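You operate a simulated robot arm through the tools that you are given. There is no shell and no other tool. Be economical: measure what you need, move in short steps, check, and stop when the job is done.

Carry out the task below with a simulated robot arm. There is one attempt and no reset: what you move stays moved.

TASK
Put things in order on the long table. At the end: the paper posy is on the green coaster; the grey notebook (marked "BILLS") is on the brown bowl; the blue glass stands where the paper posy stood; the rowan jar stands where the blue glass stood; whatever was shut is shut again. Leave all else as you found it, and nothing knocked over. Set down upright: paper posy.

The check looks at the end state, three seconds after you hand in, the way a careful person would. Anything else that was tipped, shoved, dropped, spilled or broken makes it a failure.

THE ROBOT
A 7-joint arm with a two-finger parallel gripper, fixed in place. Base frame: the origin is at the foot of the arm, x ahead of it, y to its left, z up; the work surface is at about z = 78. Readings come in cm, rad, newtons and seconds.
With the tool pointing down near the work surface it reaches from about 22 to 68 cm from the base axis. Its first joint turns from -1.152 to 1.152 rad. Payload 2.4 kg.
The TCP is the grasp point between the finger pads, 3 cm short of the fingertips. In the tool frame z runs along the fingers and y along their closing line. Largest opening 9.4 cm; finger width 2.8, thickness 1; the body of the gripper, 5 by 9.6 cm, starts 5.5 cm behind the TCP.
Orientation is that of the tool frame in the base frame, as a unit quaternion [x, y, z, w]. With the fingers straight down and closing along the base's y, the tool's x points along the base's -x, its y along +y and its z along -z.

THE INTERFACE
- The arm moves only by the tool servo_tool. Its argument "rows" is a list of rows, each a list of 3 entries, a list of its own where there are three numbers: the gripper command, from -1 (fully open) to 1 (shut), values between in proportion, then the shift along the tool's x, y, z in cm, then the turn, a rotation vector about the tool's x, y, z in degrees. In form: [[fingers, [dx, dy, dz], [wx, wy, wz]], ...]. A call has 1 to 20 rows; each row shifts and turns the commanded pose from where the row before left it, along the tool's axes as they then stand. Each row takes 0.2 s and may step no farther than 5 cm and 0.15 rad from the row before; otherwise, or with a gripper value out of range, the whole call is refused. Where a pose cannot be reached the arm comes as near as it can. A force on the tool above 40 N (or 10 N above the force at the start of the call, whichever is more), or a blocked arm, ends the call early, and 0.2 s more pass. Each finger travels about 15.3 cm/s and halts on what it meets, pressing with about 29 N; the grip force reading is that of the motor and also rises with nothing between the fingers. The clock runs only during rows and for 0.2 s after the last one: add rows that do not move to give the fingers time. It gives the time, the measured TCP pose, the force on the tool (base axes), the opening and the grip force at its end, in the units of the frame above (readings bear some noise), with the torque about the TCP (base axes, N m) and any sound that the robot's microphone picked up, and new pictures: "show" is both (left out), scene, wrist or none.
- Cameras (640 x 400 px; columns grow to the right, rows downward): "scene" is fixed at [3.29, 46.98, 144.25]; the picture's right is [-0.81, -0.59, 0.00], its down [-0.34, 0.46, -0.82] and it looks along [0.49, -0.66, -0.57] (base axes); focal length 333 px, centre (320, 200). "wrist" rides on the gripper at [7.6, 1.4, -10.2] in the tool frame; the picture's right is [-0.18, 0.98, 0.00], its down [-0.75, -0.14, -0.64] and it looks along [-0.63, -0.12, 0.77] (tool axes); focal length 243 px, centre (320, 200).
- probe_pixels(camera, pixels): for up to 12 pixels [column, row] of the newest picture of that camera ("zoom" is the newest enlarged one), the place [x, y, z] in the base frame of the surface seen there, good to about 0.2 cm. The clock stands still meanwhile.
- inspect(camera, box): a new picture of the part [left, top, right, bottom] of that camera's present view, enlarged. The clock stands still meanwhile.
- finish_job(): hands the job in; it is judged then, once.

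Keep the steps short. Do not move on a guess: measure, check each grasp and each placing, and mend mistakes. In all there are 80 turns and 200 pictures (those below and enlarged ones count). Leave the gripper open and the arm clear of the work at the hand-in unless told otherwise, and finish with a single line.

The tools are called after "Emit:" as a command line: name --argument value ..., lists and objects as JSON in quotes. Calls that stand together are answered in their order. servo_tool: Moves the arm, as the interface text tells. Its arguments: {"type":"object","properties":{"rows":{"type":"array"},"show":{"type":"string","enum":["both","scene","wrist","none"]}},"required":["rows"]} The other tools are called the same way: probe_pixels (camera, pixels) gives the place of the surface under pixels of a picture; inspect (camera, box) takes an enlarged picture of a part of a camera's view; finish_job () hands the job in.

At the start:

```text
clock: 0.0
ee_pos: [37.31, -14.57, 106.7]
tool_rot: [-0.001, 1.0, 0.0, 0.0]
wrist_force: [0.2, 0.8, -1.0]
wrist_torque: [0.01, 0.01, -0.01]
gripper_width: 9.41
gripper_force: 0.1
```

scene: 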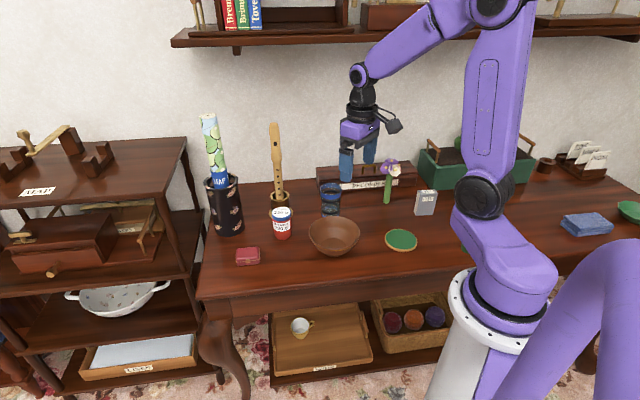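
wrist: 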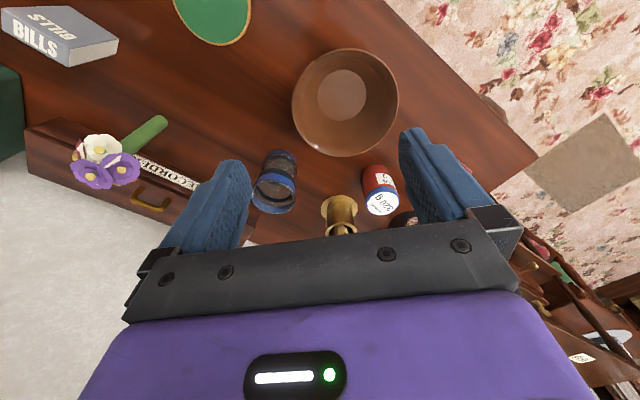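

I see the posy at about (390,180), the blue glass (330,198), the notebook (425,202), the bowl (333,236) and the coaster (401,240). The rowan jar may be the red/white jar at (281,222). I'll enlarge both views to check.

Emit:
inspect --camera "scene" --box '[200, 140, 450, 296]'

Emit:
inspect --camera "wrist" --box '[0, 0, 480, 300]'

Emit:
inspect --camera "scene" --box '[400, 100, 640, 250]'

```text
2.56 times, centred on (325, 218) of scene
```

zoom: 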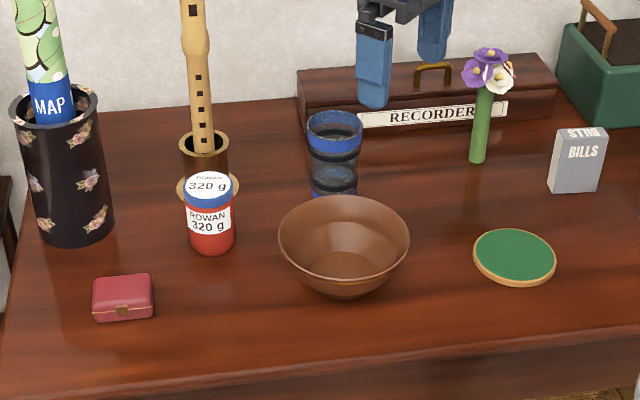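

```text
1.33 times, centred on (240, 150) of wrist
```

zoom: 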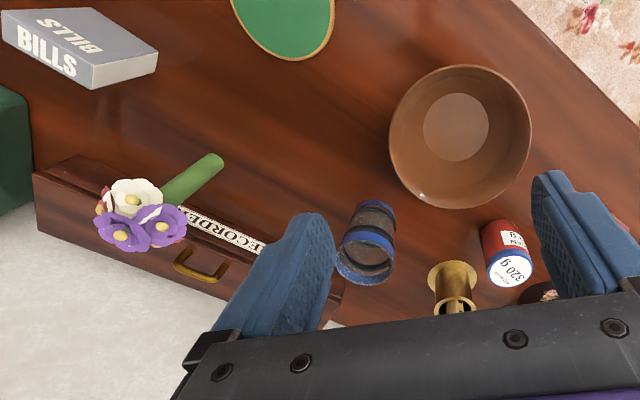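

```text
2.67 times, centred on (520, 175) of scene
```

zoom: 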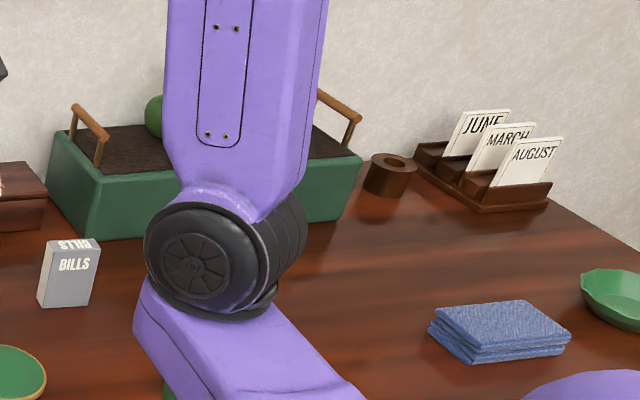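

Next I'll measure the key objects in the scene picture.

Emit:
probe_pixels --camera "scene" --pixels '[[386, 202], [388, 190], [392, 168], [386, 165], [282, 212], [281, 236], [276, 230], [290, 230], [330, 186], [330, 190], [330, 212], [322, 200]]'

Emit:
probe_pixels --camera "scene" --pixels '[[386, 240], [401, 240], [416, 240], [401, 231], [401, 249], [333, 245], [310, 232], [359, 232], [333, 217], [418, 192], [435, 192], [425, 205]]'

Emit:
probe_pixels --camera "wrist" --pixels '[[1, 10], [73, 50], [118, 40], [60, 8], [68, 65], [350, 95], [292, 100], [398, 100], [345, 50], [345, 155], [212, 20], [130, 145]]'

Emit:
inspect --camera "wrist" --box '[230, 130, 420, 249]'

```text
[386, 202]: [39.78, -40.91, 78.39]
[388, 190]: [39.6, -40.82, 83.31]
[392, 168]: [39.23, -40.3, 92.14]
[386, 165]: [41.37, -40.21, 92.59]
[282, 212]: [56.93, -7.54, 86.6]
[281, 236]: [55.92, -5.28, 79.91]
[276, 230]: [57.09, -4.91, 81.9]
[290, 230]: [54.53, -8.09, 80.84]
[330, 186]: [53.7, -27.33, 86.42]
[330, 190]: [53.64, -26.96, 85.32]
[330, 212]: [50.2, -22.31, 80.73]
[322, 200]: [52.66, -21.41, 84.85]
```

```text
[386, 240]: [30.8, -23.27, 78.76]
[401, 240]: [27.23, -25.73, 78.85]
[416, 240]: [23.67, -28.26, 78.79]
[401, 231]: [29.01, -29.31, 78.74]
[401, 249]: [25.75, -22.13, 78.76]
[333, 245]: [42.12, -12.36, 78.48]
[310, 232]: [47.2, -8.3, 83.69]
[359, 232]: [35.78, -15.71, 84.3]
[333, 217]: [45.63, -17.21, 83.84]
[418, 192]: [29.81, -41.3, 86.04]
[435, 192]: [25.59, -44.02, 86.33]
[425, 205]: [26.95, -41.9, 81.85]
```

```text
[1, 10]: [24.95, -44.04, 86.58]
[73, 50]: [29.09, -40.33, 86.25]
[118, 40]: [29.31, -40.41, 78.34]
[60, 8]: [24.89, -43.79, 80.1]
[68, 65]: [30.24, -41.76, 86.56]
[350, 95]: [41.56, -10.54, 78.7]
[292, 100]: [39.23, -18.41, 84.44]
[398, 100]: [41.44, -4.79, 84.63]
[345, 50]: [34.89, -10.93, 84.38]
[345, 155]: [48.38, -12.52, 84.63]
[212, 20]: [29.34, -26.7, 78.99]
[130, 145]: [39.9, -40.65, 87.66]
```

```text
3.36 times, centred on (325, 190) of wrist
```

zoom: 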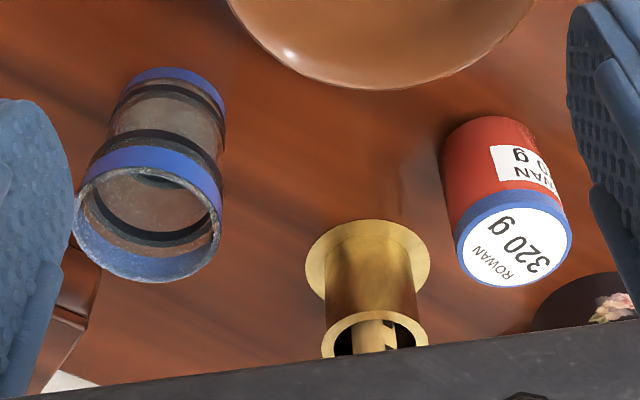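

Measured so far (x, y in cm):

| Object | Position | Notes |
|---|---|---|
| Bowl | centre about (41.7, -11.6) | rim z 84.5, floor 78.6 |
| Notebook | about (27.5, -42) | upright, about 5.5×1.9×8.2 |
| Coaster | (27.2, -25.7) | |

I'll enlarge the posy and the glass to get their geometry.

Emit:
inspect --camera "scene" --box '[310, 140, 450, 228]'

Emit:
inspect --camera "wrist" --box '[40, 90, 200, 190]'

```text
4.55 times, centred on (380, 184) of scene
```

zoom: 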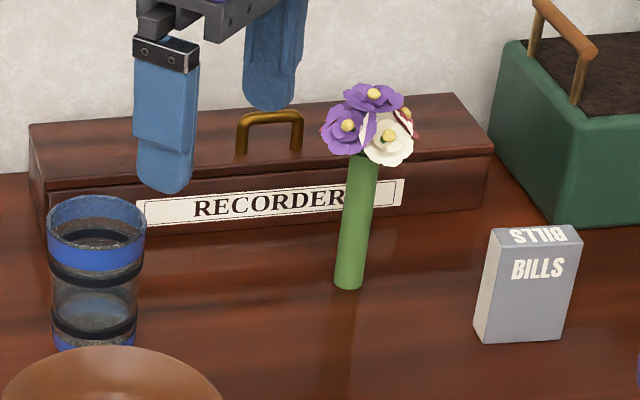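

```text
4.00 times, centred on (120, 140) of wrist
```

zoom: 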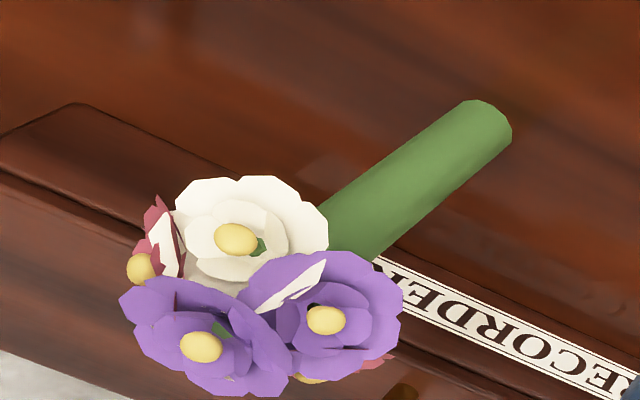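

Emit:
probe_pixels --camera "zoom" --pixels '[[235, 240], [325, 320], [200, 345], [140, 268], [190, 185], [385, 300], [270, 385], [325, 215], [490, 120], [130, 300], [400, 180], [155, 225]]'

Emit:
probe_pixels --camera "scene" --pixels '[[384, 201], [390, 202], [389, 176], [318, 184], [341, 184], [330, 214], [335, 200], [418, 180], [330, 192], [352, 186], [414, 182], [400, 171]]'

```text
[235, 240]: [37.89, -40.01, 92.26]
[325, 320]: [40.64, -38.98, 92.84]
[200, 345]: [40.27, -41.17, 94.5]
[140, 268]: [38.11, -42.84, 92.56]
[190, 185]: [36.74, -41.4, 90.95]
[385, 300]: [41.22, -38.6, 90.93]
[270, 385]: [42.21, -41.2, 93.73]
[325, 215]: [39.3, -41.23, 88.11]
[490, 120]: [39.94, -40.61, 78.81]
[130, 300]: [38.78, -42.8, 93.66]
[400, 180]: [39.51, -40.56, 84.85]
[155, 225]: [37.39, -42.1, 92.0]
```

```text
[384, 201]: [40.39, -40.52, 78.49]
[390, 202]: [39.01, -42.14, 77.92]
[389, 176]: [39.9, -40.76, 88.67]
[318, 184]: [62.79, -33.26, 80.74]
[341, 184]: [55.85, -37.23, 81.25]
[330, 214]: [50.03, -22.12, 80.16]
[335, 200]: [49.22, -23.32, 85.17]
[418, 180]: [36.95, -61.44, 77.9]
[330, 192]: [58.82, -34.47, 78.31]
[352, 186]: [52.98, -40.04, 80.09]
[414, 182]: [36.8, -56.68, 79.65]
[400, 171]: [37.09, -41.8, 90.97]
```

Posy stem: axis about (39.4, -41.3), radius about 1, free from z 78 to 90. The flowers span z 90.5–95, so the stem needs a tilted side grip. First I'll test high above the coaster whether a 55° outward tilt can be reached.

Emit:
servo_tool --rows '[[-1, [2.52, -2.78, 1.5], [0, 0, 0]], [-1, [2.52, -2.78, 1.5], [0, 0, 0]], [-1, [2.52, -2.78, 1.5], [0, 0, 0]], [-1, [2.52, -2.78, 1.5], [0, 0, 0]], [-1, [0, 0, 0], [0, 0, 7.25]], [-1, [0, 0, 0], [0, 0, 7.25]], [-1, [0, 0, 0], [0, 0, 7.25]], [-1, [0, 0, 0], [0, 0, 7.25]], [-1, [0, 0, 0], [0, 0, 7.25]], [-1, [0, 0, 0], [0, 0, 7.25]], [-1, [0, 0, 0], [0, -7.86, 0]], [-1, [0, 0, 0], [0, -7.86, 0]], [-1, [0, 0, 0], [0, -7.86, 0]], [-1, [0, 0, 0], [0, -7.86, 0]], [-1, [0, 0, 0], [0, -7.86, 0]], [-1, [0, 0, 0], [0, -7.86, 0]], [-1, [0, 0, 0], [0, -7.86, 0]], [-1, [0, 0, 0], [0, 0, 0]]]'

```text
clock: 3.8
ee_pos: [28.87, -25.07, 100.57]
tool_rot: [0.344, 0.863, -0.108, 0.355]
wrist_force: [0.6, -0.1, -0.6]
wrist_torque: [-0.02, 0.01, 0.02]
gripper_width: 9.39
gripper_force: 0.1
out of reach, approached as far as the arm can: row 12, 13, 14, 15
```

scene: 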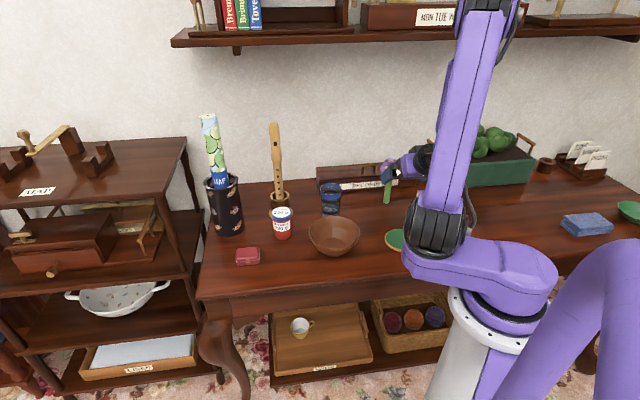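
wrist: 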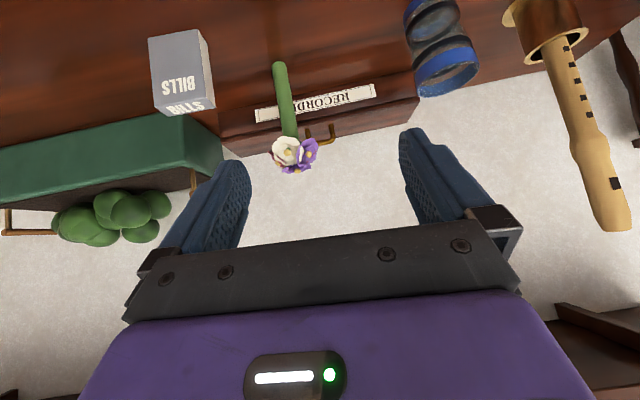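

The last rows should have been reachable, so the arm may just be lagging. I'll wait with rows that don't move and read again.

Emit:
servo_tool --rows '[[-1, [0, 0, 0], [0, 0, 0]], [-1, [0, 0, 0], [0, 0, 0]], [-1, [0, 0, 0], [0, 0, 0]]]' --show "none"

```text
clock: 4.6
ee_pos: [28.78, -25.04, 100.58]
tool_rot: [0.343, 0.864, -0.107, 0.354]
wrist_force: [0.5, 0.5, 0.0]
wrist_torque: [0.02, 0.0, 0.0]
gripper_width: 9.37
gripper_force: 0.2
```

The arm settled at about 43° tilt. Geometry says 42° with the grip at z of about 82.3 still clears the flowers. I'll lower 10 cm over the coaster to see whether this tilt holds further down.

Emit:
servo_tool --rows '[[-1, [1.7, 0, 1.83], [0, 0, 0]], [-1, [1.7, 0, 1.83], [0, 0, 0]], [-1, [1.7, 0, 1.83], [0, 0, 0]], [-1, [1.7, 0, 1.83], [0, 0, 0]], [-1, [0, 0, 0], [0, 0, 0]]]'

```text
clock: 5.8
ee_pos: [29.43, -24.81, 90.56]
tool_rot: [0.344, 0.863, -0.108, 0.354]
wrist_force: [0.4, 0.1, -0.3]
wrist_torque: [-0.01, -0.02, -0.02]
gripper_width: 9.38
gripper_force: 0.0
```

scene: 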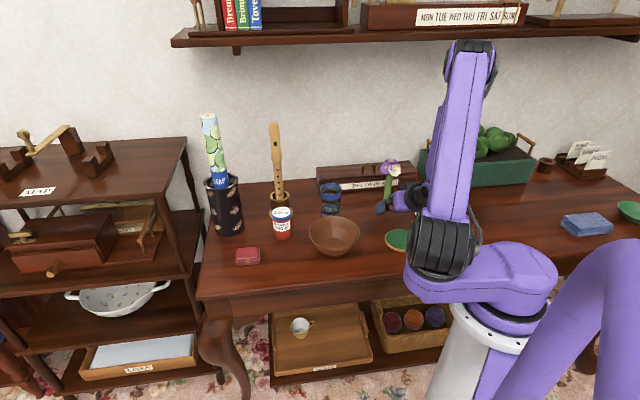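
wrist: 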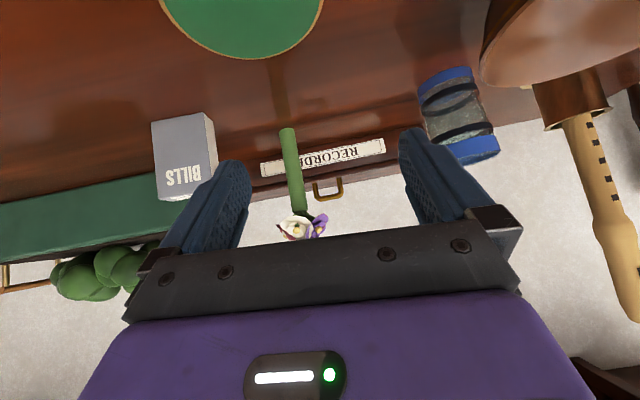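

Tilted reach over the coaster works. The notebook stands close beside the approach to the posy, so I'll move it first. I'll measure its faces in the current wrist picture, and the bowl interior in the scene picture.

Emit:
probe_pixels --camera "wrist" --pixels '[[157, 172], [157, 197], [185, 190], [207, 168], [190, 168], [205, 118], [154, 126], [180, 140], [214, 150], [212, 130]]'

Emit:
probe_pixels --camera "scene" --pixels '[[333, 238], [322, 243], [344, 243], [333, 250], [333, 230], [320, 236], [346, 236], [326, 226], [340, 254]]'

```text
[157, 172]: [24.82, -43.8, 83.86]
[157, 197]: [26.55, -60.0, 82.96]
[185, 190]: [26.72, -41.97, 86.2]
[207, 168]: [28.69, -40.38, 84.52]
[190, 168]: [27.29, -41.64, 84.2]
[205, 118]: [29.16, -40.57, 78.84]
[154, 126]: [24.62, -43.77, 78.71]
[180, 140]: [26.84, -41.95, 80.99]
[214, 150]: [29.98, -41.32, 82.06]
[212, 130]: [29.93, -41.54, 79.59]
```

```text
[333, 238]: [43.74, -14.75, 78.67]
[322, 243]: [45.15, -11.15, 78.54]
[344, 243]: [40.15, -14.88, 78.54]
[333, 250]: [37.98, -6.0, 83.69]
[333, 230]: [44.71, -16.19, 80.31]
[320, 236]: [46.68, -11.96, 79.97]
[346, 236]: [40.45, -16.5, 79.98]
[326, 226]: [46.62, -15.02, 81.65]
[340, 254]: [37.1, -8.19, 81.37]
```

Notebook front face runs from (24.6, -43.8) to (29.15, -40.4), so its long side is at about 38.5° and its centre near (27.5, -42.8). I'll bring the tool vertical, align it and hover above.

Emit:
servo_tool --rows '[[-1, [0, 0, 0], [0, 0, -4.8]], [-1, [0, 0, 0], [0, 7.23, 0]], [-1, [0, 0, 0], [0, 7.23, 0]], [-1, [0, 0, 0], [0, 7.23, 0]], [-1, [0, 0, 0], [0, 7.23, 0]], [-1, [0, 0, 0], [0, 7.23, 0]], [-1, [0, 0, 0], [0, 7.23, 0]], [-1, [0, 0, -4], [0, 0, 6.45]], [-1, [0, 0, -3], [0, 0, 6.45]], [-1, [-3.22, -3.18, 0], [0, 0, 0]], [-1, [-3.22, -3.18, 0], [0, 0, 0]], [-1, [-3.22, -3.18, 0], [0, 0, 0]], [-1, [-3.22, -3.18, 0], [0, 0, 0]], [-1, [0, 0, 0], [0, 0, 0]], [-1, [0, 0, 0], [0, 0, 0]]]'

```text
clock: 9.0
ee_pos: [27.28, -43.01, 97.44]
tool_rot: [0.435, 0.9, 0.0, -0.001]
wrist_force: [-0.4, 0.0, -0.4]
wrist_torque: [0.01, 0.01, -0.01]
gripper_width: 9.39
gripper_force: 0.1
out of reach, approached as far as the arm can: row 7
```

scene: 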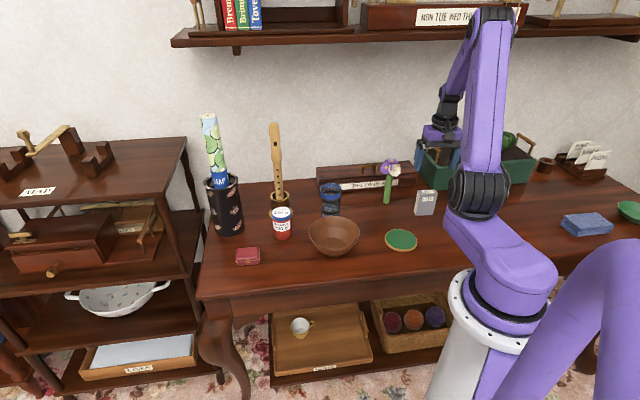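
wrist: 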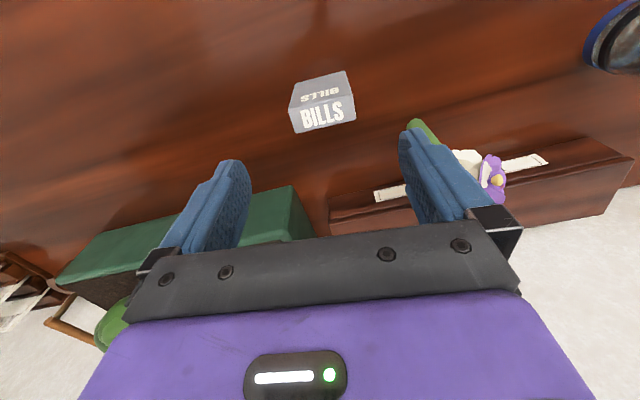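

Now vertical above the notebook. I'll probe the corners of its top face, around (297,105)–(352,120) in the wrist picture, from an enlarged view.

Emit:
inspect --camera "wrist" --box '[272, 60, 372, 142]'

Emit:
probe_pixels --camera "wrist" --pixels '[[293, 109], [297, 130], [353, 119], [349, 97], [322, 114], [296, 120], [351, 108], [325, 124], [321, 105]]'

```text
4.88 times, centred on (322, 101) of wrist
```

zoom: 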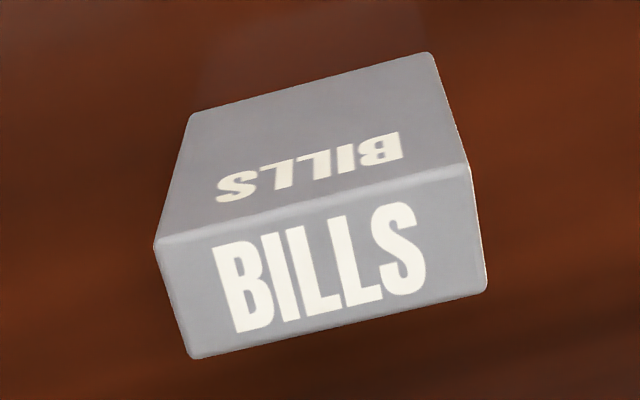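

```text
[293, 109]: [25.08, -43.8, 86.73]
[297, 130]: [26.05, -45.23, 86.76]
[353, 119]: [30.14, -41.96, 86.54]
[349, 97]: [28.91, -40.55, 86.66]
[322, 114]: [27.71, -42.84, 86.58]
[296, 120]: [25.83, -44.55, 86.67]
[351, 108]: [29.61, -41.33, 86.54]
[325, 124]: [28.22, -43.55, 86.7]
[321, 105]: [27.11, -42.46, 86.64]
```

Notebook centre is (27.55, -42.9), top z 86.65. I'll shift a little, descend to TCP z of about 84.7 and close.

Emit:
servo_tool --rows '[[-1, [-0.08, 0.28, 4], [0, 0, 0]], [-1, [0, 0, 4], [0, 0, 0]], [-1, [0, 0, 2.7], [0, 0, 0]], [-1, [0, 0, 2], [0, 0, 0]], [-1, [0, 0, 0], [0, 0, 0]], [0, [0, 0, 0], [0, 0, 0]], [0.3, [0, 0, 0], [0, 0, 0]], [1, [0, 0, 0], [0, 0, 0]], [1, [0, 0, 0], [0, 0, 0]], [1, [0, 0, 0], [0, 0, 0]]]'

```text
clock: 11.2
ee_pos: [27.6, -42.71, 84.68]
tool_rot: [0.436, 0.9, 0.0, 0.0]
wrist_force: [0.4, 0.0, -0.2]
wrist_torque: [0.01, 0.02, 0.0]
gripper_width: 6.14
gripper_force: 28.8
```

scene: 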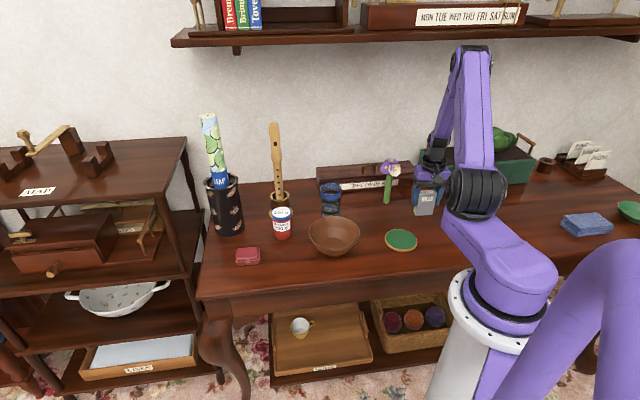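
wrist: 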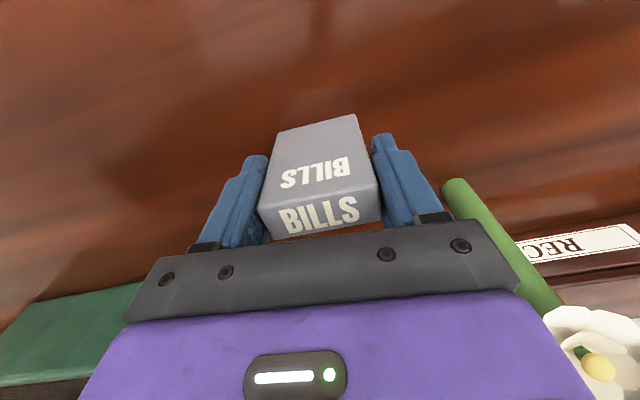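

The notebook is held at 6.1 cm opening with 29 N. I'll lift it 12 cm and carry it to the bowl centre at (41.6, -11.7).

Emit:
servo_tool --rows '[[1, [0, 0, -2], [0, 0, 0]], [1, [0, 0, -3.5], [0, 0, 0]], [1, [0, 0, -3.5], [0, 0, 0]], [1, [0, 0, -3], [0, 0, 0]], [1, [1.555, 3.025, 0], [0, 0, 0]], [1, [1.555, 3.025, 0], [0, 0, 0]], [1, [1.555, 3.025, 0], [0, 0, 0]], [1, [1.555, 3.025, 0], [0, 0, 0]], [1, [1.555, 3.025, 0], [0, 0, 0]], [1, [1.555, 3.025, 0], [0, 0, 0]], [1, [1.555, 3.025, 0], [0, 0, 0]], [1, [1.555, 3.025, 0], [0, 0, 0]], [1, [1.555, 3.025, 0], [0, 0, 0]], [1, [1.555, 3.025, 0], [0, 0, 0]], [1, [0, 0, 0], [0, 0, 0]], [1, [0, 0, 0], [0, 0, 0]]]'

```text
clock: 14.6
ee_pos: [41.77, -11.61, 96.67]
tool_rot: [0.435, 0.9, 0.0, 0.0]
wrist_force: [0.4, 0.2, -0.1]
wrist_torque: [0.02, 0.0, -0.01]
gripper_width: 6.17
gripper_force: 29.3
```

scene: 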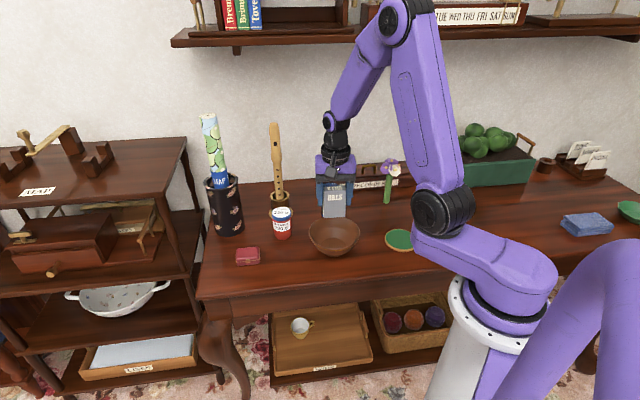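
wrist: 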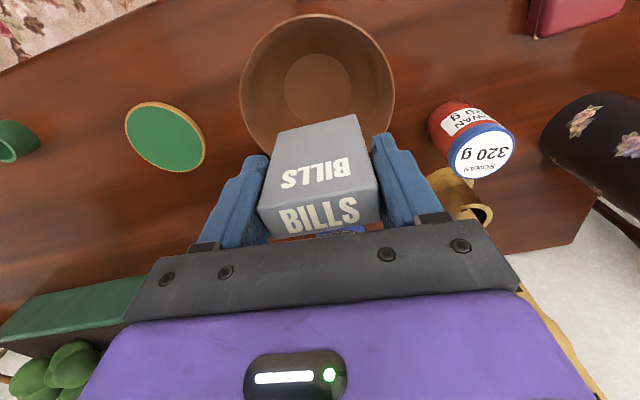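

The notebook hangs over the bowl, 0.2 cm off centre. I'll correct that and descend to just above the floor.

Emit:
servo_tool --rows '[[1, [0, -0.19, 4], [0, 0, 0]], [1, [0, 0, 4], [0, 0, 0]], [1, [0, 0, 2], [0, 0, 0]], [1, [0, 0, 0.8], [0, 0, 0]], [1, [0, 0, 0.4], [0, 0, 0]], [1, [0, 0, 0], [0, 0, 0]], [1, [0, 0, 0], [0, 0, 0]]]'

```text
clock: 15.4
ee_pos: [41.73, -11.64, 87.33]
tool_rot: [0.434, 0.901, 0.0, 0.003]
wrist_force: [-5.0, 1.5, 18.1]
wrist_torque: [-0.21, 0.66, -0.02]
gripper_width: 6.13
gripper_force: 29.0
stopped in row 4: the force on the tool passed its limit at 100 N (the readings are from after the stop); the commanded pose is now the measured one
```

scene: 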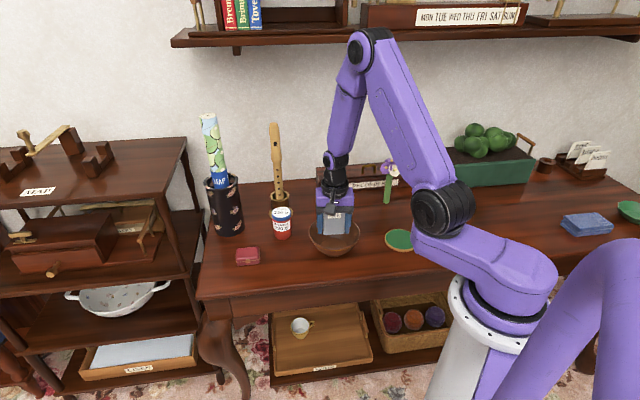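
wrist: 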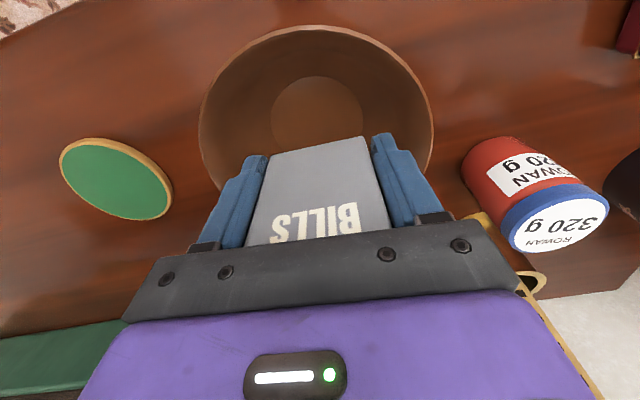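

Contact came about 2 cm higher than expected, so something touched early. I'll probe the notebook's lower edge and the bowl.

Emit:
probe_pixels --camera "wrist" --pixels '[[318, 112], [280, 160], [318, 150], [360, 142], [280, 95], [355, 95], [318, 80], [320, 200], [318, 28], [202, 130], [432, 150], [318, 140]]'

Emit:
inspect --camera "scene" --box '[280, 170, 390, 270]'

```text
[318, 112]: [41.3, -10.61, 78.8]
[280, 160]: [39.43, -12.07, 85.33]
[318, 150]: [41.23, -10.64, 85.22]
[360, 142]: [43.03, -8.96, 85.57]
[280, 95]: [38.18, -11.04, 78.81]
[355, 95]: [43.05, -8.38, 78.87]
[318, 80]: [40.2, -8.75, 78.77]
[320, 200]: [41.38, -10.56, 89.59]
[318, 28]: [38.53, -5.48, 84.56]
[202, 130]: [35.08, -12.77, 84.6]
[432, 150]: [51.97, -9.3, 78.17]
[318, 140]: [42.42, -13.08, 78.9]
```

```text
4.00 times, centred on (335, 220) of scene
```

zoom: 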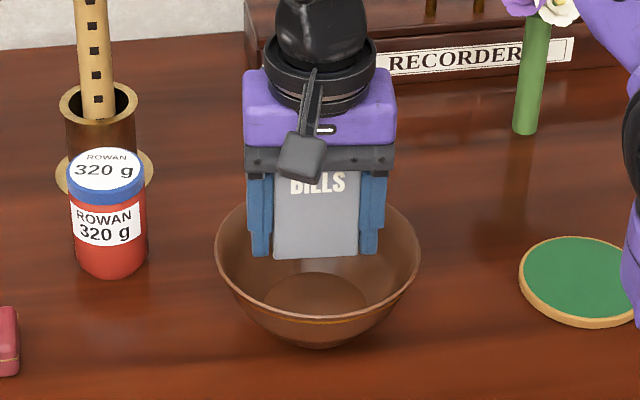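

The notebook slid up in the grip to the palm (bottom at z of about 85, near the rim plane at 84.6), though the visible floor is at 78.8. The bowl may be blocked at its rim plane. I'll raise 1.5 cm, then lower gently to find the true contact height.

Emit:
servo_tool --rows '[[1, [0, 0, -0.7], [0, 0, 0]], [1, [0, 0, -0.8], [0, 0, 0]], [1, [0, 0, 0], [0, 0, 0]], [1, [0, 0, 0], [0, 0, 0]]]'

```text
clock: 16.4
ee_pos: [41.89, -11.62, 88.78]
tool_rot: [0.434, 0.901, 0.0, 0.004]
wrist_force: [-0.6, -0.3, -1.2]
wrist_torque: [0.02, 0.04, 0.01]
gripper_width: 6.15
gripper_force: 28.9
```

scene: 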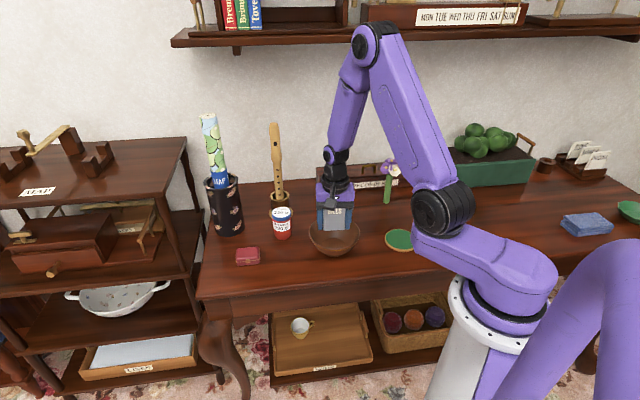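
wrist: 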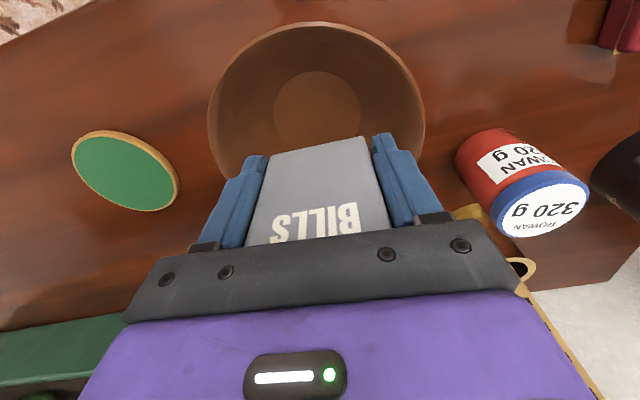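

It is held and free of contact. I'll lower in quarter-centimetre steps to feel the contact.

Emit:
servo_tool --rows '[[1, [0, 0, 0.25], [0, 0, 0]], [1, [0, 0, 0.25], [0, 0, 0]], [1, [0, 0, 0.25], [0, 0, 0]], [1, [0, 0, 0.15], [0, 0, 0]], [1, [0, 0, 0], [0, 0, 0]], [1, [0, 0, 0], [0, 0, 0]]]' --show "none"

Emit:
servo_tool --rows '[[1, [0, 0, 0.15], [0, 0, 0]], [1, [0, 0, 0.15], [0, 0, 0]], [1, [0, 0, 0], [0, 0, 0]], [1, [0, 0, 0], [0, 0, 0]]]' --show "none"

```text
clock: 17.8
ee_pos: [41.8, -11.69, 87.93]
tool_rot: [0.434, 0.901, 0.0, 0.004]
wrist_force: [0.0, 0.4, -0.9]
wrist_torque: [-0.02, -0.01, 0.0]
gripper_width: 6.16
gripper_force: 29.6
```

```text
clock: 18.8
ee_pos: [41.71, -11.6, 87.51]
tool_rot: [0.434, 0.901, 0.0, 0.004]
wrist_force: [0.4, -0.8, -0.5]
wrist_torque: [-0.05, 0.0, 0.01]
gripper_width: 6.14
gripper_force: 28.8
```

Emit:
servo_tool --rows '[[1, [0, 0, 0.1], [0, 0, 0]], [1, [0, 0, 0.1], [0, 0, 0]], [1, [0, 0, 0.1], [0, 0, 0]], [1, [0, 0, 0], [0, 0, 0]], [1, [0, 0, 0], [0, 0, 0]]]' --show "none"

```text
clock: 20.0
ee_pos: [41.91, -11.63, 87.32]
tool_rot: [0.435, 0.9, 0.0, 0.003]
wrist_force: [-3.3, 0.5, 10.1]
wrist_torque: [-0.09, 0.46, -0.03]
gripper_width: 6.12
gripper_force: 29.2
stopped in row 5: the force on the tool passed its limit at 42 N (the readings are from after the stop); the commanded pose is now the measured one
```

The contact height repeats at TCP z of about 87.35, so the bowl physically supports things at its rim plane. The notebook's bottom is level with the fingertips, resting there. I'll ease up slightly and open a little to see if it stands.

Emit:
servo_tool --rows '[[1, [0, 0, -0.1], [0, 0, 0]], [-0.36, [0, 0, 0], [0, 0, 0]], [-0.4, [0, 0, 0], [0, 0, 0]], [-0.42, [0, 0, 0], [0, 0, 0]], [-0.42, [0, 0, 0], [0, 0, 0]]]'

Emit:
inspect --camera "scene" --box '[280, 170, 390, 270]'

```text
clock: 21.2
ee_pos: [41.87, -11.66, 87.34]
tool_rot: [0.435, 0.9, 0.0, 0.003]
wrist_force: [0.3, 0.2, -0.5]
wrist_torque: [-0.04, 0.02, 0.02]
gripper_width: 6.67
gripper_force: 0.1
```

scene: 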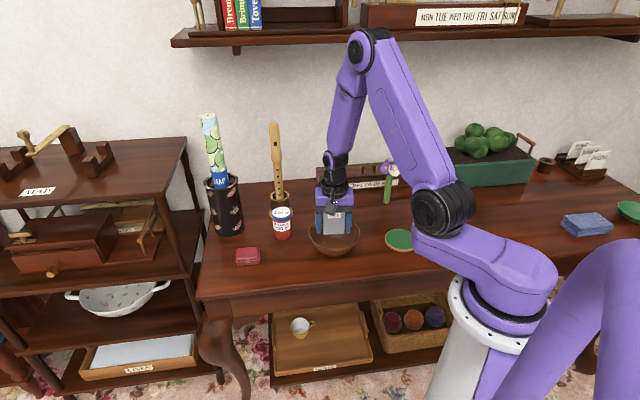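
wrist: 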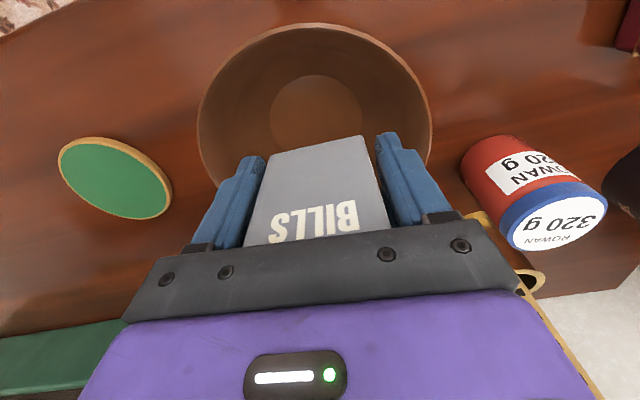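

```text
4.00 times, centred on (335, 220) of scene
```

zoom: 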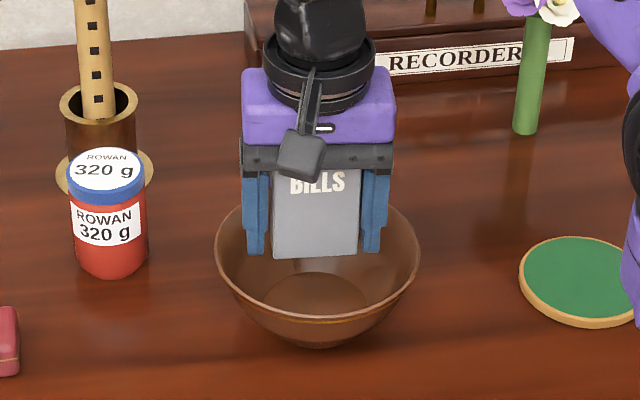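

Open to 6.7 cm and the notebook stays put, standing on the rim plane. I'll open a bit more and rise straight up, slowly at first.

Emit:
servo_tool --rows '[[-0.55, [0, 0, 0], [0, 0, 0]], [-0.55, [0, 0, -0.5], [0, 0, 0]], [-0.55, [0, 0, -1], [0, 0, 0]], [-0.55, [0, 0, -1.5], [0, 0, 0]], [-0.55, [0, 0, -3], [0, 0, 0]], [-0.55, [0, 0, -4], [0, 0, 0]], [-0.55, [0, 0, -4], [0, 0, 0]], [-0.55, [0, 0, 0], [0, 0, 0]], [-0.55, [0, 0, 0], [0, 0, 0]]]'

Emit:
inspect --camera "scene" --box '[280, 170, 420, 270]'

```text
clock: 23.2
ee_pos: [41.64, -11.66, 101.49]
tool_rot: [0.435, 0.9, 0.0, 0.004]
wrist_force: [0.9, -0.1, -0.1]
wrist_torque: [0.04, 0.0, 0.03]
gripper_width: 7.28
gripper_force: 0.0
```

scene: 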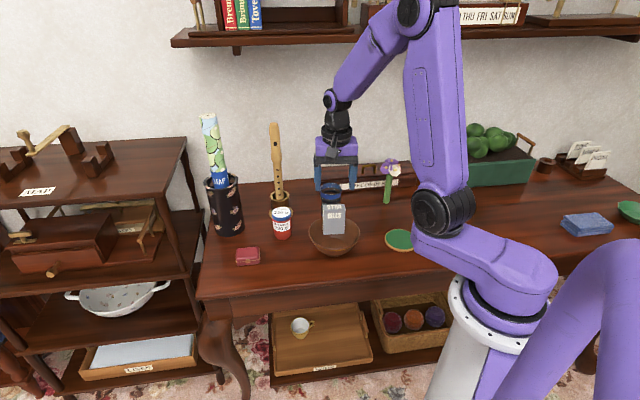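
wrist: 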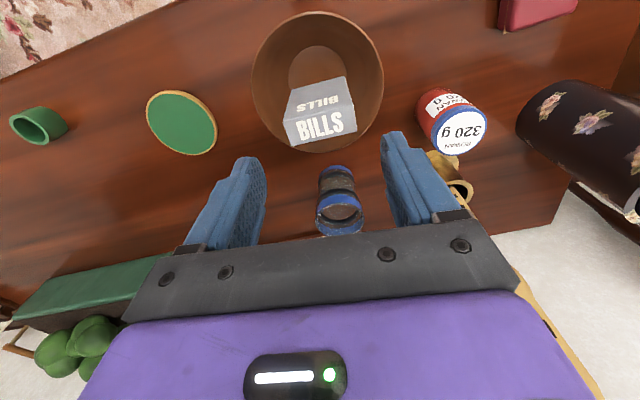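

```text
4.00 times, centred on (350, 220) of scene
```

zoom: 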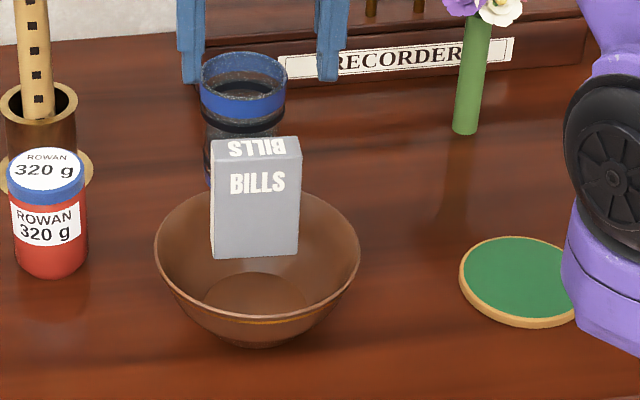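

The notebook stands centred on the bowl. Next is the posy. I'll move to a standoff about 10 cm short of it, tilt 42° and look.

Emit:
servo_tool --rows '[[-1, [-2.37, -4.0, 0], [0, 0, 0]], [-1, [-2.37, -4.0, 0], [0, 0, 0]], [-1, [-2.37, -4.0, 0], [0, 0, 0]], [-1, [-2.37, -4.0, 0], [0, 0, 0]], [-1, [-2.37, -4.0, 0], [0, 0, 0]], [-1, [0, 0, 0], [0, -7, 0]], [-1, [0, 0, 0], [0, -7, 0]], [-1, [0, 0, 0], [0, -7, 0]], [-1, [0, 0, 0], [0, -7, 0]], [-1, [0, 0, 0], [0, -7, 0]], [-1, [0, 0, 0], [0, -7, 0]], [-1, [3, 0, 3.33], [0, 0, 0]], [-1, [3, 0, 3.33], [0, 0, 0]], [-1, [0, 0, 0], [0, 0, 0]], [-1, [0, 0, 0], [0, 0, 0]]]'

```text
clock: 26.4
ee_pos: [33.28, -33.47, 92.5]
tool_rot: [0.406, 0.839, -0.156, 0.326]
wrist_force: [0.1, 0.3, -0.2]
wrist_torque: [-0.01, 0.02, 0.0]
gripper_width: 9.4
gripper_force: 0.1
```

scene: 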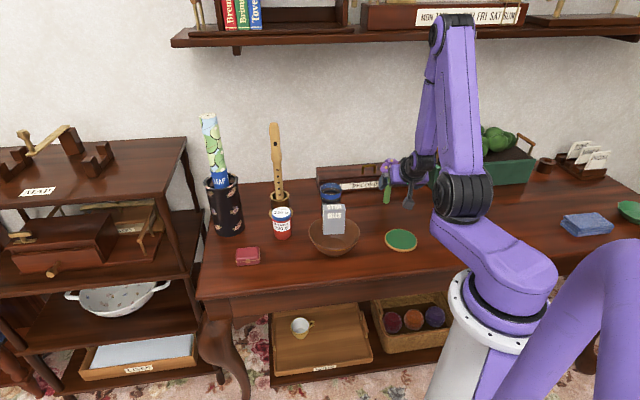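
wrist: 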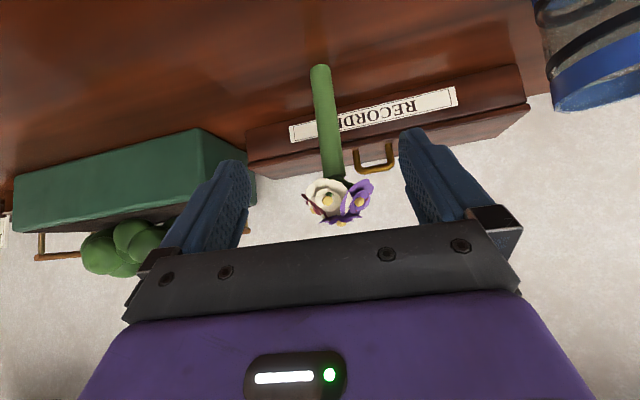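

The full 42° tilt is reached and the stem lies between the fingers in view. I'll measure the stem.

Emit:
probe_pixels --camera "wrist" --pixels '[[321, 72], [313, 75], [330, 75], [324, 100], [317, 100], [332, 100], [327, 125], [319, 125], [336, 125], [331, 160], [323, 160], [340, 160]]'

```text
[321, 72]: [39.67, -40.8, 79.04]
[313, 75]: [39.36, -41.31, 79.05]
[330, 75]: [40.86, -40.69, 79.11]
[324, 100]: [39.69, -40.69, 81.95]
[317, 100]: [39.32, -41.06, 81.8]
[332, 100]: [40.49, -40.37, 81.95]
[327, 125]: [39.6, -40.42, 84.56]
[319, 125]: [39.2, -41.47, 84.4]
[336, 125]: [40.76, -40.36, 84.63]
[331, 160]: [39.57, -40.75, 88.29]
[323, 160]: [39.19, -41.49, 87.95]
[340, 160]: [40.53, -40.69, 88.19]
```

Stem axis is about (40.1, -41.45). I'll go straight down to z 82.25 at the standoff, then forward 6 of the 9.6 cm.

Emit:
servo_tool --rows '[[-1, [2.31, 0.12, 2.52], [0, 0, 0]], [-1, [2.31, 0.12, 2.52], [0, 0, 0]], [-1, [2.31, 0.12, 2.51], [0, 0, 0]], [-1, [0, 0, 0], [0, 0, 0]], [-1, [-1.47, 0, 1.35], [0, 0, 0]], [-1, [-1.47, 0, 1.35], [0, 0, 0]], [-1, [-1.47, 0, 1.35], [0, 0, 0]], [-1, [0, 0, 0], [0, 0, 0]]]'

Emit:
inspect --camera "scene" --box '[340, 140, 460, 220]'

```text
clock: 28.2
ee_pos: [37.46, -37.89, 82.23]
tool_rot: [0.406, 0.839, -0.156, 0.326]
wrist_force: [-0.3, 0.2, -0.3]
wrist_torque: [0.01, 0.0, 0.04]
gripper_width: 9.42
gripper_force: 0.0
```

scene: 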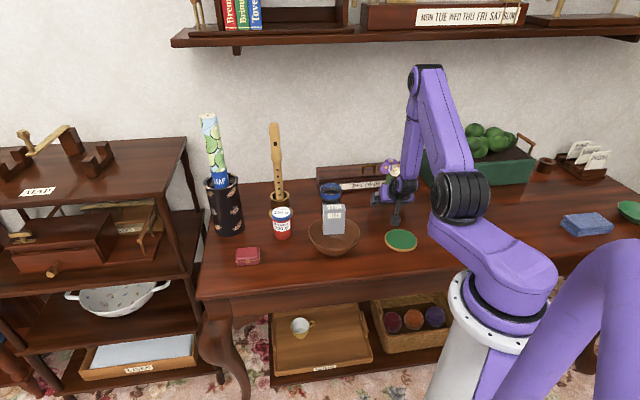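
wrist: 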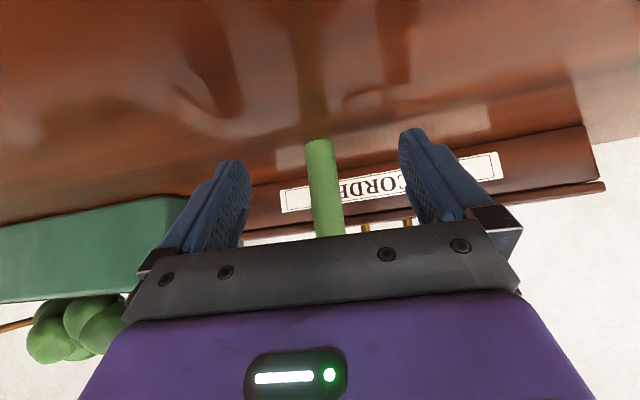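

```text
5.00 times, centred on (400, 180) of scene
```

zoom: 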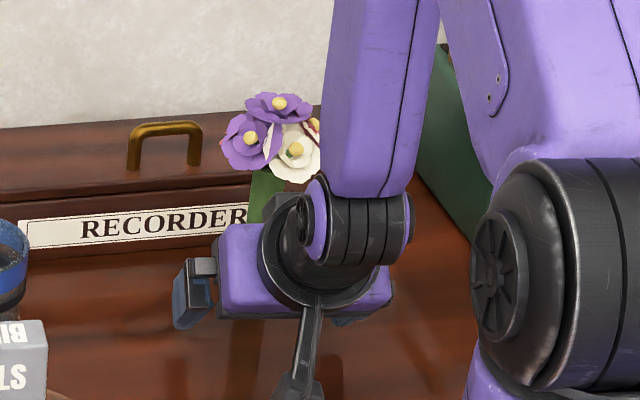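

The stem is centred between the pads. I'll go forward 2.4 cm more and check the posy hasn't moved.

Emit:
servo_tool --rows '[[-1, [-0.59, 0, 0.54], [0, 0, 0]], [-1, [-0.59, 0, 0.54], [0, 0, 0]], [-1, [-0.59, 0, 0.54], [0, 0, 0]], [-1, [0, 0, 0], [0, 0, 0]]]'

Emit:
inspect --camera "scene" --box '[340, 140, 460, 220]'

```text
clock: 29.2
ee_pos: [38.95, -39.77, 82.14]
tool_rot: [0.406, 0.84, -0.156, 0.326]
wrist_force: [0.5, 0.3, -0.6]
wrist_torque: [-0.01, 0.01, 0.01]
gripper_width: 9.4
gripper_force: 0.1
```

scene: 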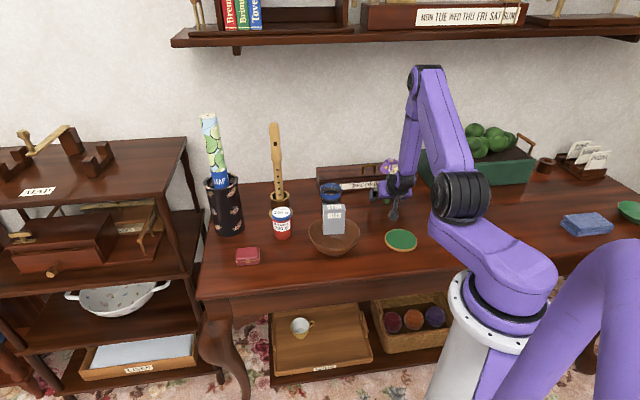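
wrist: 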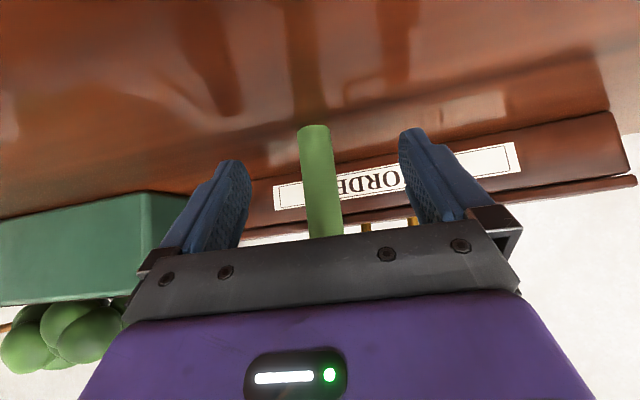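

```text
5.00 times, centred on (400, 180) of scene
```

zoom: 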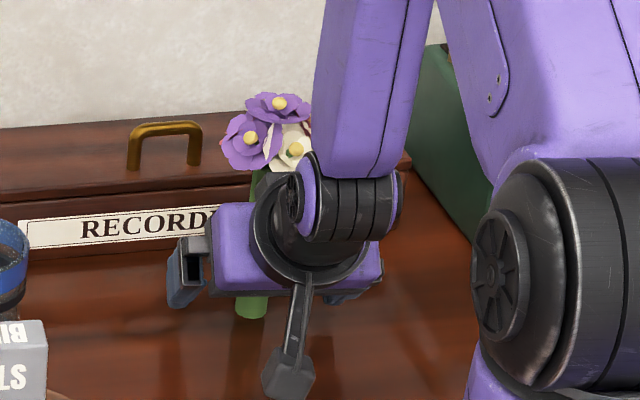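

The posy hasn't moved. I'll measure how far along the fingers the stem now lies.

Emit:
probe_pixels --camera "wrist" --pixels '[[314, 132], [301, 135], [328, 133], [317, 165], [304, 165], [331, 165], [320, 200], [324, 228], [240, 165], [410, 135]]'

```text
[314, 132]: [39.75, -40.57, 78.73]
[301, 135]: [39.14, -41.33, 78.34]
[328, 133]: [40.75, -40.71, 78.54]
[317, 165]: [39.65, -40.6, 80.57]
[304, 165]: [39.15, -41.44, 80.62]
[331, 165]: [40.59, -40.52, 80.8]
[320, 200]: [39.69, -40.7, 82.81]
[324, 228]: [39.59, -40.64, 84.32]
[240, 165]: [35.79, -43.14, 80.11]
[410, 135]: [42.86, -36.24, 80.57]
```

The stem axis is 2.1 cm ahead of the TCP and centred laterally. I'll go forward 1.2 cm more, then close gradually.

Emit:
servo_tool --rows '[[-1, [-0.44, 0.02, 0.4], [0, 0, 0]], [-1, [-0.44, 0.02, 0.4], [0, 0, 0]], [-1, [0, 0, 0], [0, 0, 0]], [0, [0, 0, 0], [0, 0, 0]], [0.3, [0, 0, 0], [0, 0, 0]], [0.5, [0, 0, 0], [0, 0, 0]], [0.6, [0, 0, 0], [0, 0, 0]], [0.7, [0, 0, 0], [0, 0, 0]], [1, [0, 0, 0], [0, 0, 0]], [1, [0, 0, 0], [0, 0, 0]]]'

Emit:
inspect --camera "scene" --box '[340, 140, 460, 220]'

```text
clock: 31.4
ee_pos: [39.67, -40.67, 82.19]
tool_rot: [0.406, 0.839, -0.156, 0.326]
wrist_force: [-0.3, -0.1, -0.8]
wrist_torque: [0.02, -0.01, 0.01]
gripper_width: 2.03
gripper_force: 29.2
```

scene: 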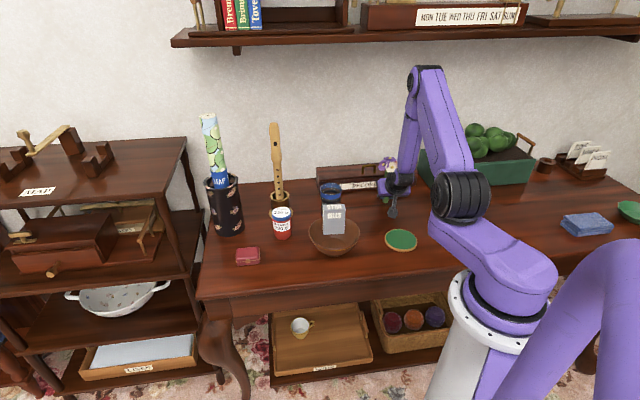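
wrist: 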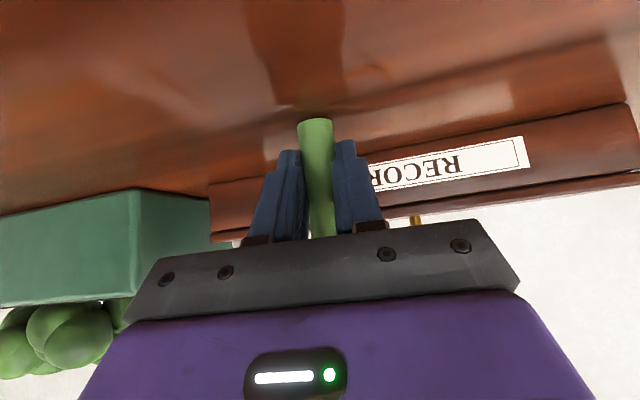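

```text
5.00 times, centred on (400, 180) of scene
```

zoom: 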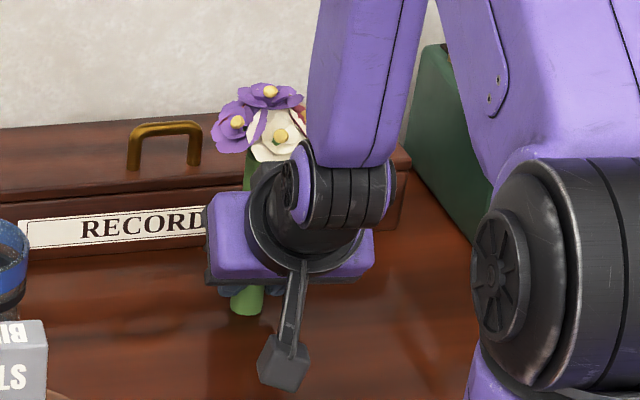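

It is gripped at 2.03 cm, 29 N. The flowers seem to have shifted by about 2 px, so I'll measure the stem's tilt.

Emit:
probe_pixels --camera "wrist" --pixels '[[314, 124], [316, 140], [317, 160], [319, 180], [321, 200], [322, 225]]'

Emit:
probe_pixels --camera "zoom" --pixels '[[270, 90], [237, 122], [280, 136], [246, 175], [247, 300], [250, 308]]'

```text
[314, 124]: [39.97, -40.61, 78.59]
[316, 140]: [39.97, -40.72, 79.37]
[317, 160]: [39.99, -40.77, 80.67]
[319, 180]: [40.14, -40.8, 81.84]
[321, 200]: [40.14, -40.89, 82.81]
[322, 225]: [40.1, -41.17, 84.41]
```

```text
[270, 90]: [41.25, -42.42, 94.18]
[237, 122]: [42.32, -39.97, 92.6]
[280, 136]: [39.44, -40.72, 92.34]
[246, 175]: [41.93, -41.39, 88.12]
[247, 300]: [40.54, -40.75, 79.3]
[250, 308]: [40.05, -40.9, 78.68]
```

The stem leans about 5° away from the arm, probably because the palm touched the flowers. It is firmly held, so I'll lift it and correct the lean by tilting the tool back 4.7°. Then I'll measure again.

Emit:
servo_tool --rows '[[1, [-0.68, 0, -0.74], [0, 0, 0]], [1, [-1.35, 0, -1.47], [0, 0, 0]], [1, [-2.03, 0, -2.2], [0, 0, 0]], [1, [-2.03, 0, -2.2], [0, 0, 0]], [1, [-0.68, 0, -0.74], [0, 4.7, 0]], [1, [0, 0, 0], [0, 0, 0]], [1, [0, 0, 0], [0, 0, 0]]]'

Emit:
inspect --camera "scene" --box '[340, 120, 460, 200]'

```text
clock: 33.0
ee_pos: [39.82, -40.56, 92.18]
tool_rot: [0.412, 0.852, -0.139, 0.291]
wrist_force: [-0.3, -0.2, -0.4]
wrist_torque: [0.01, -0.01, 0.05]
gripper_width: 2.02
gripper_force: 29.1
```

scene: 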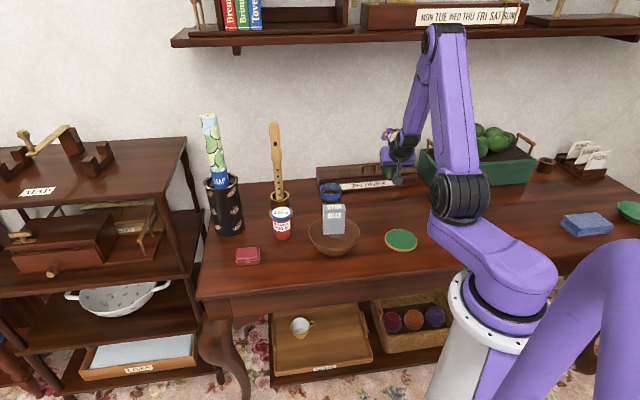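
wrist: 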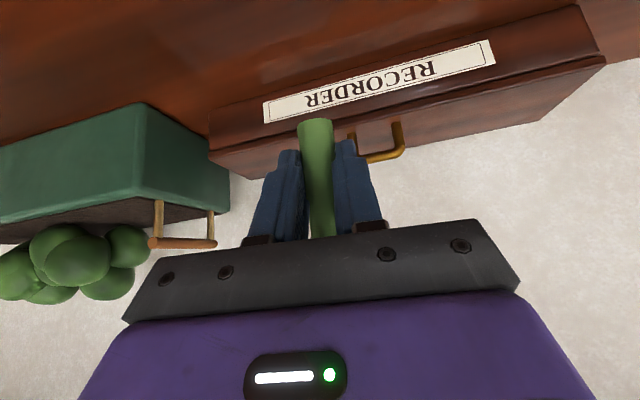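

```text
5.00 times, centred on (400, 160) of scene
```

zoom: 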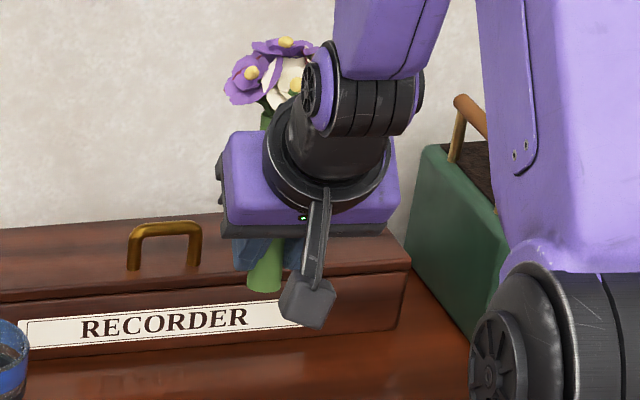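

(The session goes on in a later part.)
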